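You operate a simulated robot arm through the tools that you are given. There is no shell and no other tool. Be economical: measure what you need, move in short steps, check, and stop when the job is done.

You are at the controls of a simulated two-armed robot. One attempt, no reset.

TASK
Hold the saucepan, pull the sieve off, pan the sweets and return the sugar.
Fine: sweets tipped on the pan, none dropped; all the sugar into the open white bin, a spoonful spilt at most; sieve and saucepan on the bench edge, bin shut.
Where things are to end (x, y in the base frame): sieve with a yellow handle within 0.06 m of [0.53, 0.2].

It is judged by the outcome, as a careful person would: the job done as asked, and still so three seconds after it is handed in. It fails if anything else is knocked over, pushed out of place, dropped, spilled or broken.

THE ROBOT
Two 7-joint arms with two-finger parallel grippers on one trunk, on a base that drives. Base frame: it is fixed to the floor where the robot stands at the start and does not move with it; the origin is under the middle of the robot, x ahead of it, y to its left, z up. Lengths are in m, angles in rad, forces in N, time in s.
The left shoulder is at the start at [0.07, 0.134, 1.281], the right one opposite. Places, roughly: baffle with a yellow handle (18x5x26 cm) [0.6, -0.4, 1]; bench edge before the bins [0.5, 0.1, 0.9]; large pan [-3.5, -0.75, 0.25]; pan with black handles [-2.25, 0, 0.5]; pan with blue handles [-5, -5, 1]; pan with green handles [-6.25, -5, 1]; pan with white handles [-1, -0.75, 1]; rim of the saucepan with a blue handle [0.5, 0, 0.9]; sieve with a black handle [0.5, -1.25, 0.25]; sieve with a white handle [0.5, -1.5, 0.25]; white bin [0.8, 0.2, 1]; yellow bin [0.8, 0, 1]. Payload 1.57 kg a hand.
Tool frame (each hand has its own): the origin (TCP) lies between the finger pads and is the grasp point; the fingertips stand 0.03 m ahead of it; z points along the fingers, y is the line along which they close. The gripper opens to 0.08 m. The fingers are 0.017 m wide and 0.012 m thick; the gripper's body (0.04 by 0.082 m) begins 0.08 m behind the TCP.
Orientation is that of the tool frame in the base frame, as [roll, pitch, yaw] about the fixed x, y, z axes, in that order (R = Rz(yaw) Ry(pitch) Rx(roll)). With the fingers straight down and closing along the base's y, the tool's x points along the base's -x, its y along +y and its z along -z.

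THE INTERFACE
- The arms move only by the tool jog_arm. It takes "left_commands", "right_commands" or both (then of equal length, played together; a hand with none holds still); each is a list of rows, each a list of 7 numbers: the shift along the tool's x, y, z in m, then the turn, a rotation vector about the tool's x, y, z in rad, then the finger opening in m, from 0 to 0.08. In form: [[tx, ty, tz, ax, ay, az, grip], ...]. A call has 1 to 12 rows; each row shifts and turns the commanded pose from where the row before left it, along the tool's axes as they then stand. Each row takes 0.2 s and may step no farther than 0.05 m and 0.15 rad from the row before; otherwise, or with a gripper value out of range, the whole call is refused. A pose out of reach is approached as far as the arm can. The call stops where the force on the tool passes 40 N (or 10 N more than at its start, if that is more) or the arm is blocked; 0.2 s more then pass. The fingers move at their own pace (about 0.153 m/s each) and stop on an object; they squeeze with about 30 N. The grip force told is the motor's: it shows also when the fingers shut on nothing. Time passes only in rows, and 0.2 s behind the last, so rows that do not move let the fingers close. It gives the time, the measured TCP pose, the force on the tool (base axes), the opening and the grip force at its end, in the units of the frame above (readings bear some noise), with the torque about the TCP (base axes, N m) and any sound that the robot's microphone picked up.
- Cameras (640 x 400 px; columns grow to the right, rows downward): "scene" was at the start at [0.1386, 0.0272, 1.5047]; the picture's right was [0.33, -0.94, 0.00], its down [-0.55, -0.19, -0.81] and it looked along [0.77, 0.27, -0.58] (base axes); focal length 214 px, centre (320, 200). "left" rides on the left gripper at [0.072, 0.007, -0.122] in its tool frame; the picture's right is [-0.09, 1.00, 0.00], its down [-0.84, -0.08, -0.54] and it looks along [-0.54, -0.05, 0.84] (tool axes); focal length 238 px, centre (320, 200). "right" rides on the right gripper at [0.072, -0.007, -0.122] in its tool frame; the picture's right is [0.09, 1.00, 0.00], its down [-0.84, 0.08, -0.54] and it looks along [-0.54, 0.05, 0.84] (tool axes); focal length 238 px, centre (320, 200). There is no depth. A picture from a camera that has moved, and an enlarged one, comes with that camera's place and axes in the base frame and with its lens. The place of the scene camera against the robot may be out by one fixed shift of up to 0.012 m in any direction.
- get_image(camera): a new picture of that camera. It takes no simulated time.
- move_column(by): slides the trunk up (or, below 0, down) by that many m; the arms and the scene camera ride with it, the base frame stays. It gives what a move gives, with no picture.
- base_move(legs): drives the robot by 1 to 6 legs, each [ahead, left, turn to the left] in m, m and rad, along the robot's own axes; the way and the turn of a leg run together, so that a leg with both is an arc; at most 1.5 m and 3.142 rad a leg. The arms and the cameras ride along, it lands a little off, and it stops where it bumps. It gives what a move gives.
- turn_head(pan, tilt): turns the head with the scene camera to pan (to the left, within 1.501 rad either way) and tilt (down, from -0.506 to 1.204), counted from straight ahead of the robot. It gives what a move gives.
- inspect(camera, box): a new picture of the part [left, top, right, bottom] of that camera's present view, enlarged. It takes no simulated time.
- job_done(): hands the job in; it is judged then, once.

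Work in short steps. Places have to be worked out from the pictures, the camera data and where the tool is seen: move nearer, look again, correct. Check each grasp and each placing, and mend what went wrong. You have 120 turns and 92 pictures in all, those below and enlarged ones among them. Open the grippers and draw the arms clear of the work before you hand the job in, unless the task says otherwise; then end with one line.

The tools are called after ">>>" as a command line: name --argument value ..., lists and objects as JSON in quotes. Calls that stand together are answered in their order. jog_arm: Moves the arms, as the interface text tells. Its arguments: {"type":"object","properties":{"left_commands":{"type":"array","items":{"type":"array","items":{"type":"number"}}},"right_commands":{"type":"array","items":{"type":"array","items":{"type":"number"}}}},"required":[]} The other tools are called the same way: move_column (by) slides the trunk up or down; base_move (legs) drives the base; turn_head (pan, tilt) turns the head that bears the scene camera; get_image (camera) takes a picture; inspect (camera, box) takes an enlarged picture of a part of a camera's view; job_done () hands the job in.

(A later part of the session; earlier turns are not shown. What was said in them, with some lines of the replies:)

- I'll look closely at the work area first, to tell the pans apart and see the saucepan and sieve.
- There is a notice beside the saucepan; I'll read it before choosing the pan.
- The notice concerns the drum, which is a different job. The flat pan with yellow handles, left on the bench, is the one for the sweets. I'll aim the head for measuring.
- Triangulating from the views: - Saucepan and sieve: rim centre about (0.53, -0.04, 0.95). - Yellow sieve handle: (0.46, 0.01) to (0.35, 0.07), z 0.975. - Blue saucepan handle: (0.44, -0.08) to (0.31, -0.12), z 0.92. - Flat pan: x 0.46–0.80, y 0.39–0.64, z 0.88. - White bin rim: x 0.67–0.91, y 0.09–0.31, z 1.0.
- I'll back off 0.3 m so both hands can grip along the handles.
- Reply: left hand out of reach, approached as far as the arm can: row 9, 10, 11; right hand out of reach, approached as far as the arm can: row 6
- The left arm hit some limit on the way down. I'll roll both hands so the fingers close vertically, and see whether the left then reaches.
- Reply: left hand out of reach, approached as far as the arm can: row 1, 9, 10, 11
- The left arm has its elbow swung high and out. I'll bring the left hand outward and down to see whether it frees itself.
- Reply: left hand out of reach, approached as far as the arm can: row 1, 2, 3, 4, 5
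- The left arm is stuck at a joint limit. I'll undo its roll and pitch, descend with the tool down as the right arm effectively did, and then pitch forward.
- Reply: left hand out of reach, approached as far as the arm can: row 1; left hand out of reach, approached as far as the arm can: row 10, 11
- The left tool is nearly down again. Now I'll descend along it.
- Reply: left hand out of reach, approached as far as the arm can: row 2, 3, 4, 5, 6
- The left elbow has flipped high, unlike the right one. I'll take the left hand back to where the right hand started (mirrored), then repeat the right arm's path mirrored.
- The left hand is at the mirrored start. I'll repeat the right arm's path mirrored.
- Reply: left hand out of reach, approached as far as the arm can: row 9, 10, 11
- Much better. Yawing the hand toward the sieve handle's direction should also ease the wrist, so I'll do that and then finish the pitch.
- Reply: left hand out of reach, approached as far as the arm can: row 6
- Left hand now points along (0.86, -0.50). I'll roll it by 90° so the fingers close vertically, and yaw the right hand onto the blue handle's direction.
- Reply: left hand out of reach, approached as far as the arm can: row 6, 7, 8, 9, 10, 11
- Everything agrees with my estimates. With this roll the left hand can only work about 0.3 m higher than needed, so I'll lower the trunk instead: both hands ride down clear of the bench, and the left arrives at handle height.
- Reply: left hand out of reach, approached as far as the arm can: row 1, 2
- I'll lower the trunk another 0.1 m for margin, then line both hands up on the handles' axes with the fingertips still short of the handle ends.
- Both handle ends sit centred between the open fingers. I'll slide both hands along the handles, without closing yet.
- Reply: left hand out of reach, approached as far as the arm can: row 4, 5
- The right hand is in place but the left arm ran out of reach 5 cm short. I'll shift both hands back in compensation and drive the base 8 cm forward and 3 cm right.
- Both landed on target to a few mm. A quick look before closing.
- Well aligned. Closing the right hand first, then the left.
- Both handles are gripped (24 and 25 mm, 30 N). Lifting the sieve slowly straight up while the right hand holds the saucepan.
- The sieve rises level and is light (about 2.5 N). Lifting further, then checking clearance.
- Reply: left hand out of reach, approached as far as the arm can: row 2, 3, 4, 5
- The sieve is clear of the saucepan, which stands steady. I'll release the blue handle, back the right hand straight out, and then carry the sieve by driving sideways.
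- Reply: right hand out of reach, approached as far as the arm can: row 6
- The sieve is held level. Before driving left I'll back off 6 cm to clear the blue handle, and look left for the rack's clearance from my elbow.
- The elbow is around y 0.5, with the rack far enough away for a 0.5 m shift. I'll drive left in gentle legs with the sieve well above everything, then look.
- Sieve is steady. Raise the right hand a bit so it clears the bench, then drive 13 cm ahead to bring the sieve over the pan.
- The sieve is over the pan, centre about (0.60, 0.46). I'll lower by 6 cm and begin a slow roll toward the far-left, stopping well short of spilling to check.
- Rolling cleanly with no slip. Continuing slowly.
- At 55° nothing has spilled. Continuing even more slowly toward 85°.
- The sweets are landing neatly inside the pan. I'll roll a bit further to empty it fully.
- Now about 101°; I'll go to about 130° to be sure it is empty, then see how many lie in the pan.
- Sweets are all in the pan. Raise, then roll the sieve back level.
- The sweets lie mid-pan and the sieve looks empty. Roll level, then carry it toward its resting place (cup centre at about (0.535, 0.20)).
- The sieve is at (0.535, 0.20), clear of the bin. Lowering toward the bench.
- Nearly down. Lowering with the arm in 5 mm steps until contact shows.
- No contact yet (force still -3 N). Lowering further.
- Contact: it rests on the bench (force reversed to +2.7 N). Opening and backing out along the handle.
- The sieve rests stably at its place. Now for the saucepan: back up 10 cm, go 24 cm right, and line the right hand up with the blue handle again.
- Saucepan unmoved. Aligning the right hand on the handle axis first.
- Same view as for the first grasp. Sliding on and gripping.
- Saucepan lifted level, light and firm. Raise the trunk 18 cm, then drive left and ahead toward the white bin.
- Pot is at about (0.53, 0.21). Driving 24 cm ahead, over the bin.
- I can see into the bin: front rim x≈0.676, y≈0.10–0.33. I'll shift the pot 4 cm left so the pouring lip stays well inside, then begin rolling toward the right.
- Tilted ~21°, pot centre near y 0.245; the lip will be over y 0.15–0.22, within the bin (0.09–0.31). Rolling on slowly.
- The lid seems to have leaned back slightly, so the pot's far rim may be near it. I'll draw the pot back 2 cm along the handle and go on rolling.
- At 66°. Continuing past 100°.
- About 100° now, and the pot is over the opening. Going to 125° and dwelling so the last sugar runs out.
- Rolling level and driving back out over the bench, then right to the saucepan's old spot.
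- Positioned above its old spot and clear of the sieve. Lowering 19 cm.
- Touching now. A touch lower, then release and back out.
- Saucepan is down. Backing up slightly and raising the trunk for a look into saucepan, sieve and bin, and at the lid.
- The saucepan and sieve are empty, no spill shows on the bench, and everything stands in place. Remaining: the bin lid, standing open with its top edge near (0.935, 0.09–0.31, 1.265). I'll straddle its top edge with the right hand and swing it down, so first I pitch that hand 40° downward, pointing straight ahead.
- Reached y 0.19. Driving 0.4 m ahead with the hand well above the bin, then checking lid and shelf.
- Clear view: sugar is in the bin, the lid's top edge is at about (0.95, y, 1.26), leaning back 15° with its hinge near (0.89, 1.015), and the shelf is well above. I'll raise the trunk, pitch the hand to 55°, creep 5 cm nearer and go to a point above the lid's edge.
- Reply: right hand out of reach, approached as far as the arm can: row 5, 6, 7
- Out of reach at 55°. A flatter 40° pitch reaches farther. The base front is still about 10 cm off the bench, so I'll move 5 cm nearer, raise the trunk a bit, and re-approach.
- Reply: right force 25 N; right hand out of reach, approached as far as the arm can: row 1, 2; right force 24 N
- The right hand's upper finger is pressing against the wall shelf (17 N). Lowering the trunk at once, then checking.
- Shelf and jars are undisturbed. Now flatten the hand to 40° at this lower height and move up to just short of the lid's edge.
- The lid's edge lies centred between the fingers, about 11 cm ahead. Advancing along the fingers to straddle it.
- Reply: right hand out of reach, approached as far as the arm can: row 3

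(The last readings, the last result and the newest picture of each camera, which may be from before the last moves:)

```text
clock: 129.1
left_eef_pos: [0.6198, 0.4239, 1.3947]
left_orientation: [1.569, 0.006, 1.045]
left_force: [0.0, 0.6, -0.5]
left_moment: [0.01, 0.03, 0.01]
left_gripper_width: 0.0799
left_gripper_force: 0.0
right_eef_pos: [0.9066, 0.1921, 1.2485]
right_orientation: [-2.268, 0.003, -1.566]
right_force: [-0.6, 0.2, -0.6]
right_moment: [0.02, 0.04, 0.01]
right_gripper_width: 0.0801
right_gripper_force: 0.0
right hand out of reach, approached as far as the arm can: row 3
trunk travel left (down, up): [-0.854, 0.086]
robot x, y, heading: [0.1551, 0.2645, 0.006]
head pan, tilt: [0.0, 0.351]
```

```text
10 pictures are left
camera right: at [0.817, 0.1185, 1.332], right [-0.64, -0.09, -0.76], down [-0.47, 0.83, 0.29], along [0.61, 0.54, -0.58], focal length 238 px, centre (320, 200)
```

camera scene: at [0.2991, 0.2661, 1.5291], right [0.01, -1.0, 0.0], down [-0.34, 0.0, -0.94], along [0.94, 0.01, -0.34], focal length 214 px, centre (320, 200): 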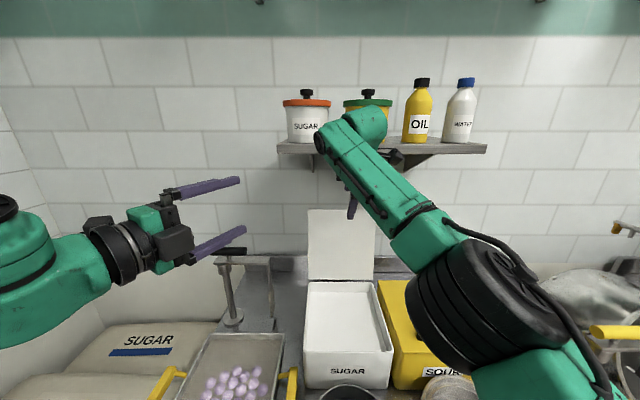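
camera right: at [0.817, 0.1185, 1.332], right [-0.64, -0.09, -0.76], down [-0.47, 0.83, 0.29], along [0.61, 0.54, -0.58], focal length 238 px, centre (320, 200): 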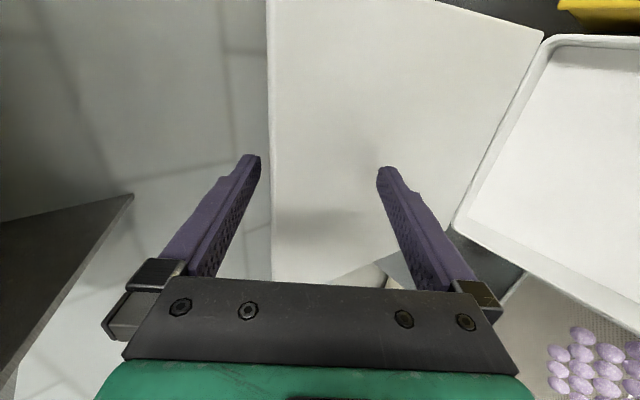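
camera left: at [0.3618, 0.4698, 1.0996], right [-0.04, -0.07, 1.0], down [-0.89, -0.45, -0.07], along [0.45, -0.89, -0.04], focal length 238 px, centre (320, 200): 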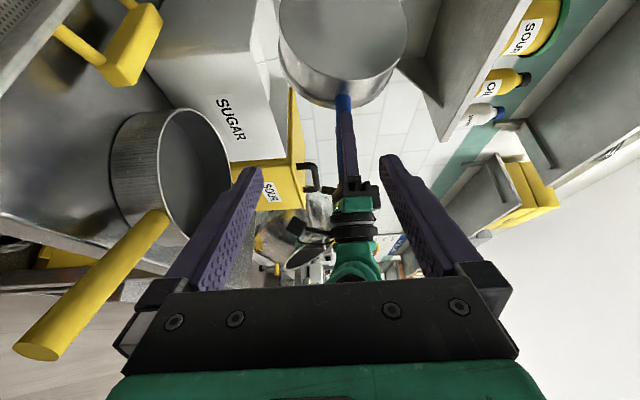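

The upper fingertip is just above the lid's edge. I'll go 2 cm nearer and 2.2 cm lower to hook it behind the edge.

>>> base_move --legs '[[0.02, 0, 0]]'

>>> move_column --by -0.024

>>> inspect --camera "right" --box '[160, 60, 480, 290]'

```text
clock: 130.0
left_eef_pos: [0.6328, 0.4233, 1.3974]
left_orientation: [1.564, 0.002, 1.044]
left_force: [-1.0, -0.2, 0.3]
left_moment: [-0.03, 0.01, 0.01]
left_gripper_width: 0.08
left_gripper_force: 0.0
right_eef_pos: [0.9158, 0.1915, 1.2526]
right_orientation: [-2.276, 0.001, -1.566]
right_force: [-11.6, 0.7, 4.2]
right_moment: [-0.01, 0.59, -0.04]
right_gripper_width: 0.0801
right_gripper_force: 0.1
trunk travel left (down, up): [-0.854, 0.086]
robot x, y, heading: [0.1695, 0.2659, 0.004]
head pan, tilt: [0.0, 0.351]
stopped in leg 1: the force on the tool passed its limit (the readings are from after the stop); the commanded pose is now the measured one
```

```text
clock: 130.7
left_eef_pos: [0.6275, 0.4233, 1.3745]
left_orientation: [1.559, 0.003, 1.046]
left_force: [0.1, -0.3, 0.1]
left_moment: [-0.01, -0.03, 0.02]
left_gripper_width: 0.08
left_gripper_force: 0.1
right_eef_pos: [0.9131, 0.1941, 1.2321]
right_orientation: [-2.266, 0.001, -1.568]
right_force: [-14.5, 0.8, 18.4]
right_moment: [0.06, 0.76, -0.06]
right_gripper_width: 0.08
right_gripper_force: 0.0
trunk travel left (down, up): [-0.83, 0.11]
robot x, y, heading: [0.17, 0.2655, 0.006]
head pan, tilt: [0.0, 0.351]
```

```text
1.74 times, centred on (320, 175) of right
camera zoom: at [0.8238, 0.1204, 1.3157], right [-0.64, -0.09, -0.76], down [-0.47, 0.83, 0.29], along [0.61, 0.54, -0.58], focal length 414 px, centre (320, 244)
```

zoom: 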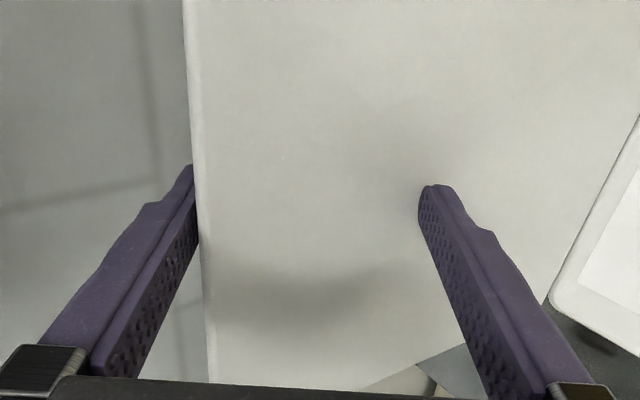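

The fingers now straddle the lid, with the upper one over its back edge and both touching. I'll pull back gently, steepening the hand slightly so the hook stays on.

>>> jog_arm --right_commands '[[0, 0.01, -0.012, -0.03, 0, 0, 0.08], [0, 0.013, -0.015, -0.03, 0, 0, 0.08], [0, 0.013, -0.015, -0.03, 0, 0, 0.08], [0, 0.013, -0.015, -0.03, 0, 0, 0.08]]'

>>> get_image --camera "right"

```text
clock: 131.8
left_eef_pos: [0.6372, 0.4244, 1.3705]
left_orientation: [1.567, 0.007, 1.046]
left_force: [0.4, 0.5, 0.4]
left_moment: [-0.01, 0.0, -0.01]
left_gripper_width: 0.0799
left_gripper_force: 0.1
right_eef_pos: [0.8479, 0.196, 1.2428]
right_orientation: [-2.362, 0.005, -1.56]
right_force: [0.8, 1.6, 21.5]
right_moment: [-0.06, -1.01, -0.09]
right_gripper_width: 0.08
right_gripper_force: 0.1
trunk travel left (down, up): [-0.83, 0.11]
robot x, y, heading: [0.1658, 0.2659, 0.004]
head pan, tilt: [0.0, 0.351]
stopped in row 4 (right hand): the force on the tool passed its limit (the readings are from after the stop); the commanded pose is now the measured one
```

```text
8 pictures are left
camera right: at [0.7676, 0.1212, 1.3329], right [-0.71, -0.1, -0.7], down [-0.44, 0.83, 0.33], along [0.55, 0.55, -0.63], focal length 238 px, centre (320, 200)
```

right: 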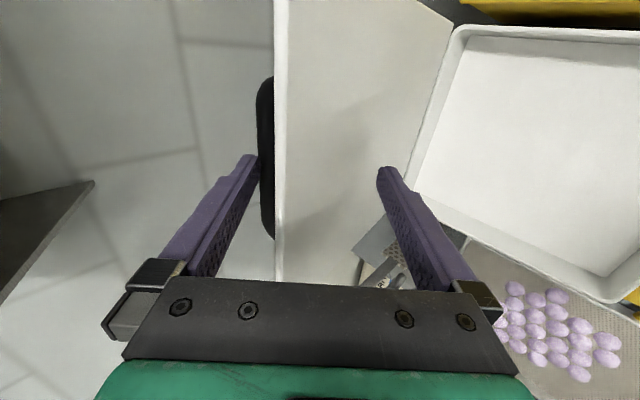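

The lid has come up to about vertical and its black handle shows behind. Easing up a little while continuing to pull.

>>> jog_arm --right_commands '[[0, 0.003, -0.011, 0, 0, 0, 0.08], [0, 0.0114, -0.017, 0, 0, 0, 0.08], [0, 0.0114, -0.017, 0, 0, 0, 0.08], [0, 0.0142, -0.0141, 0, 0, 0, 0.08]]'

>>> get_image --camera "right"

```text
clock: 132.8
left_eef_pos: [0.6371, 0.4235, 1.3709]
left_orientation: [1.568, 0.005, 1.046]
left_force: [0.3, 0.8, 0.4]
left_moment: [-0.01, 0.02, -0.01]
left_gripper_width: 0.0799
left_gripper_force: 0.1
right_eef_pos: [0.7773, 0.1934, 1.2505]
right_orientation: [-2.376, 0.004, -1.563]
right_force: [-0.5, 0.3, 0.8]
right_moment: [0.01, 0.02, 0.03]
right_gripper_width: 0.0799
right_gripper_force: 0.0
trunk travel left (down, up): [-0.83, 0.11]
robot x, y, heading: [0.1692, 0.2678, 0.006]
head pan, tilt: [0.0, 0.351]
```

```text
7 pictures are left
camera right: at [0.6981, 0.1194, 1.3431], right [-0.72, -0.1, -0.69], down [-0.44, 0.83, 0.34], along [0.54, 0.55, -0.64], focal length 238 px, centre (320, 200)
```

right: 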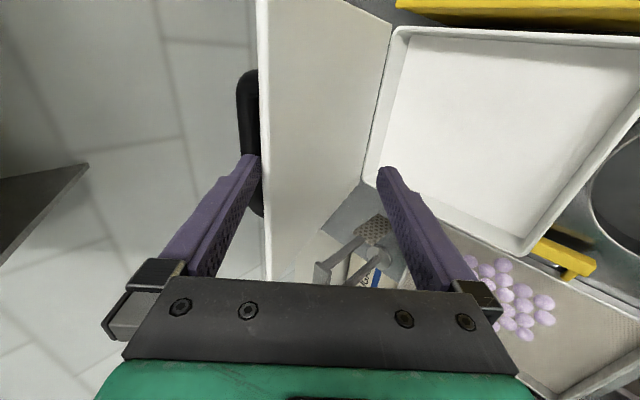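

The lid leans forward about 14° and stays under control. I'll push a bit deeper and swing it along its arc with the upper finger behind it.

>>> jog_arm --right_commands '[[0, 0, 0.025, 0, 0, 0, 0.08], [0, 0.0218, -0.0098, 0, 0, 0, 0.08], [0, 0.0218, -0.0098, 0, 0, 0, 0.08], [0, 0.032, -0.0065, 0, 0, 0, 0.08], [0, 0.032, -0.0065, 0, 0, 0, 0.08]]'

>>> get_image --camera "right"

```text
clock: 134.0
left_eef_pos: [0.637, 0.422, 1.371]
left_orientation: [1.567, 0.005, 1.046]
left_force: [-0.2, 0.4, 0.1]
left_moment: [-0.01, 0.02, 0.0]
left_gripper_width: 0.08
left_gripper_force: 0.1
right_eef_pos: [0.6923, 0.1919, 1.1815]
right_orientation: [-2.377, 0.004, -1.562]
right_force: [-0.3, -1.1, -1.0]
right_moment: [-0.02, 0.03, -0.01]
right_gripper_width: 0.0787
right_gripper_force: 0.0
trunk travel left (down, up): [-0.83, 0.11]
robot x, y, heading: [0.1717, 0.2691, 0.009]
head pan, tilt: [0.0, 0.351]
```

```text
6 pictures are left
camera right: at [0.6136, 0.1186, 1.2742], right [-0.72, -0.09, -0.69], down [-0.44, 0.83, 0.34], along [0.54, 0.55, -0.64], focal length 238 px, centre (320, 200)
```

right: 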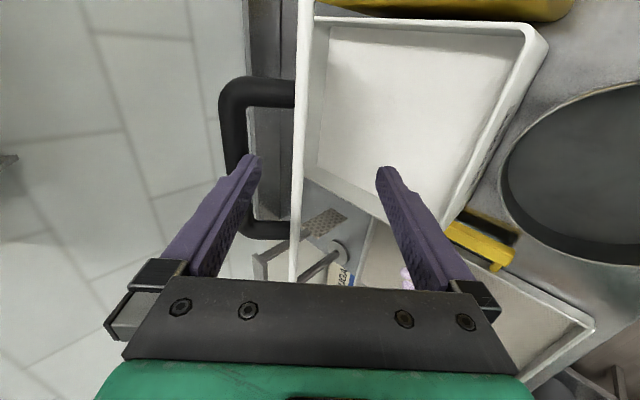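

The upper finger sits inside the lid's black handle loop, so it carries the lid. I'll rotate the hand together with the lid about its hinge, down to about 15° above closed.

>>> jog_arm --right_commands '[[0, 0.0237, 0.0028, 0.09, 0, 0, 0.08], [0, 0.0237, 0.0028, 0.09, 0, 0, 0.08], [0, 0.0237, 0.0028, 0.09, 0, 0, 0.08], [0, 0.0237, 0.0028, 0.09, 0, 0, 0.08], [0, 0.0237, 0.0028, 0.09, 0, 0, 0.08], [0, 0.0237, 0.0028, 0.09, 0, 0, 0.08]]'

>>> get_image --camera "right"

```text
clock: 135.4
left_eef_pos: [0.6331, 0.4237, 1.374]
left_orientation: [1.565, 0.004, 1.046]
left_force: [0.2, -0.6, 0.4]
left_moment: [0.0, 0.02, 0.0]
left_gripper_width: 0.0803
left_gripper_force: 0.0
right_eef_pos: [0.6273, 0.1932, 1.0638]
right_orientation: [-1.816, 0.007, -1.562]
right_force: [-0.2, -0.8, 32.8]
right_moment: [-0.08, -0.7, -0.08]
right_gripper_width: 0.0518
right_gripper_force: 0.0
trunk travel left (down, up): [-0.83, 0.11]
robot x, y, heading: [0.1668, 0.2667, 0.004]
head pan, tilt: [0.0, 0.351]
```

```text
5 pictures are left
camera right: at [0.5114, 0.1197, 1.0989], right [-0.24, -0.09, -0.97], down [-0.55, 0.83, 0.06], along [0.8, 0.55, -0.25], focal length 238 px, centre (320, 200)
```

right: 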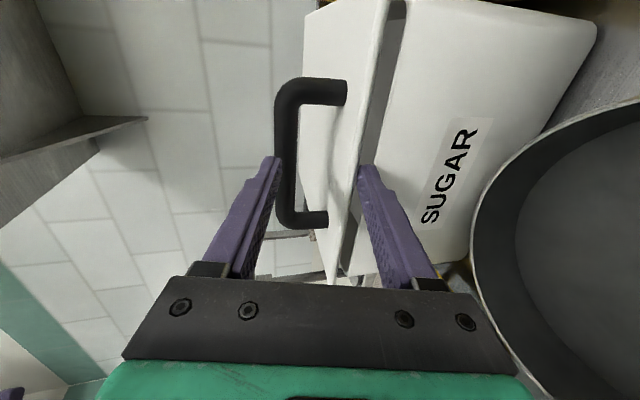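

The lid is nearly shut, but the lower fingertip is caught at the rim under it (33 N up). I'll ease upward slightly and draw straight back, letting the lid settle the last bit.

>>> jog_arm --right_commands '[[0, -0.008, 0, 0, 0, 0, 0.08], [0, -0.006, -0.01, 0, 0, 0, 0.08], [0, 0, -0.02, 0, 0, 0, 0.08], [0, 0, -0.03, 0, 0, 0, 0.08], [0, 0, -0.03, 0, 0, 0, 0.08]]'

>>> get_image --camera "right"

```text
clock: 136.6
left_eef_pos: [0.6383, 0.4234, 1.371]
left_orientation: [1.568, 0.006, 1.046]
left_force: [-0.6, 0.6, 0.2]
left_moment: [0.03, 0.01, 0.02]
left_gripper_width: 0.08
left_gripper_force: 0.0
right_eef_pos: [0.5487, 0.1924, 1.0925]
right_orientation: [-1.837, 0.002, -1.563]
right_force: [0.5, -0.7, -0.1]
right_moment: [0.01, -0.01, 0.0]
right_gripper_width: 0.0798
right_gripper_force: 0.0
trunk travel left (down, up): [-0.83, 0.11]
robot x, y, heading: [0.1702, 0.2689, 0.006]
head pan, tilt: [0.0, 0.351]
```

```text
4 pictures are left
camera right: at [0.4329, 0.1193, 1.1307], right [-0.26, -0.09, -0.96], down [-0.55, 0.83, 0.07], along [0.79, 0.55, -0.27], focal length 238 px, centre (320, 200)
```

right: 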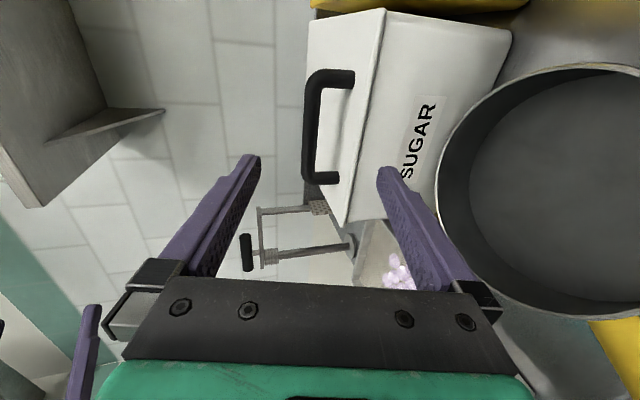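

The lid has dropped shut. Raise and drive back clear, then take a last look.

>>> move_column --by 0.08

>>> base_move --legs '[[-0.5, 0, 0]]'

>>> turn_head --pan 0.0 --tilt 0.6

>>> inspect --camera "scene" --box '[190, 70, 470, 270]'

```text
clock: 137.7
left_eef_pos: [0.6386, 0.4232, 1.4506]
left_orientation: [1.569, 0.005, 1.046]
left_force: [0.1, 0.8, -0.4]
left_moment: [-0.01, 0.0, 0.03]
left_gripper_width: 0.08
left_gripper_force: 0.0
right_eef_pos: [0.5491, 0.1929, 1.1728]
right_orientation: [-1.836, 0.004, -1.565]
right_force: [-0.7, -0.2, -0.5]
right_moment: [0.03, 0.0, 0.01]
right_gripper_width: 0.08
right_gripper_force: 0.0
trunk travel left (down, up): [-0.91, 0.03]
robot x, y, heading: [0.1717, 0.2667, 0.002]
head pan, tilt: [0.0, 0.351]
```

```text
clock: 140.7
left_eef_pos: [0.1277, 0.4206, 1.4497]
left_orientation: [1.569, 0.007, 1.049]
left_force: [0.7, 0.4, -0.4]
left_moment: [-0.01, 0.01, -0.01]
left_gripper_width: 0.0798
left_gripper_force: 0.2
right_eef_pos: [0.0391, 0.1903, 1.1731]
right_orientation: [-1.837, 0.003, -1.562]
right_force: [0.4, 0.6, -0.5]
right_moment: [0.03, 0.02, -0.06]
right_gripper_width: 0.0801
right_gripper_force: 0.0
trunk travel left (down, up): [-0.91, 0.03]
robot x, y, heading: [-0.3446, 0.2623, 0.009]
head pan, tilt: [0.0, 0.351]
```

```text
clock: 141.5
left_eef_pos: [0.125, 0.4218, 1.4519]
left_orientation: [1.57, 0.006, 1.049]
left_force: [1.3, 0.1, 0.2]
left_moment: [0.01, 0.01, 0.0]
left_gripper_width: 0.0802
left_gripper_force: 0.0
right_eef_pos: [0.0374, 0.1885, 1.1724]
right_orientation: [-1.839, 0.002, -1.56]
right_force: [-0.2, 0.0, 0.9]
right_moment: [0.01, 0.01, 0.01]
right_gripper_width: 0.0799
right_gripper_force: 0.1
trunk travel left (down, up): [-0.91, 0.03]
robot x, y, heading: [-0.3442, 0.2631, 0.007]
head pan, tilt: [0.0, 0.6]
```

```text
2.00 times, centred on (330, 170) of scene
camera zoom: at [-0.1994, 0.2628, 1.5624], right [0.01, -1.0, 0.0], down [-0.56, -0.01, -0.83], along [0.83, 0.01, -0.56], focal length 429 px, centre (300, 260)
```

zoom: 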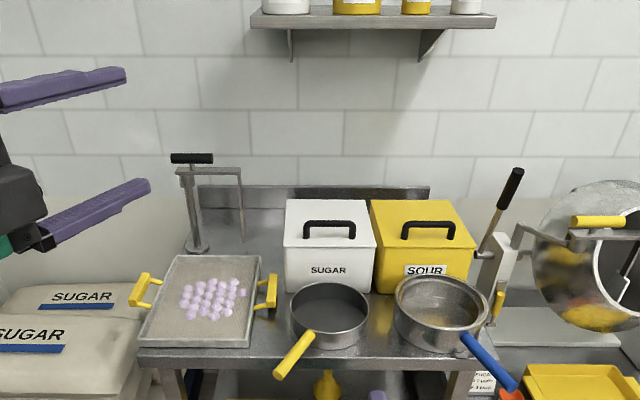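

All in place, bin shut, sieve at (0.54, 0.20). One close look into the saucepan to be sure it is empty.

>>> inspect --camera "scene" --box '[325, 195, 445, 265]'

```text
5.33 times, centred on (385, 230) of scene
camera zoom: at [-0.1994, 0.2628, 1.5624], right [0.01, -1.0, 0.0], down [-0.56, -0.01, -0.83], along [0.83, 0.01, -0.56], focal length 1144 px, centre (-27, 40)
```

zoom: 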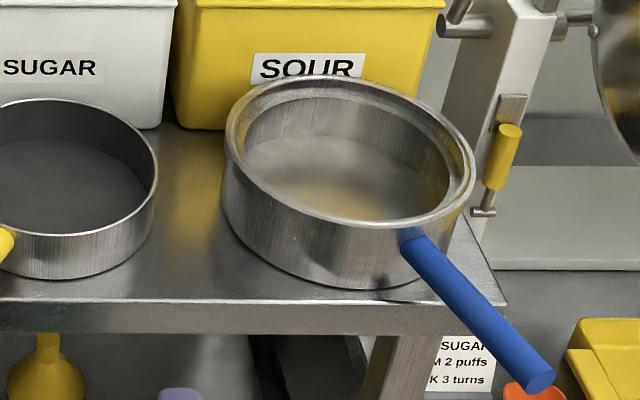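

The saucepan is empty bare metal, no sugar shows on the bench, and both hands are open and clear. Handing in.

>>> job_done

```text
The job is handed in.
```

The job is handed in: all the sweets I could see are in the flat pan with yellow handles, and the sugar is back in the white bin with its lid shut. The sieve sits at about (0.54, 0.20) and the empty saucepan is on the bench edge. No spill showed in the last pictures. While closing the lid, the right hand briefly pressed the wall shelf (about 17 N), but the shelf and its jars stayed put.
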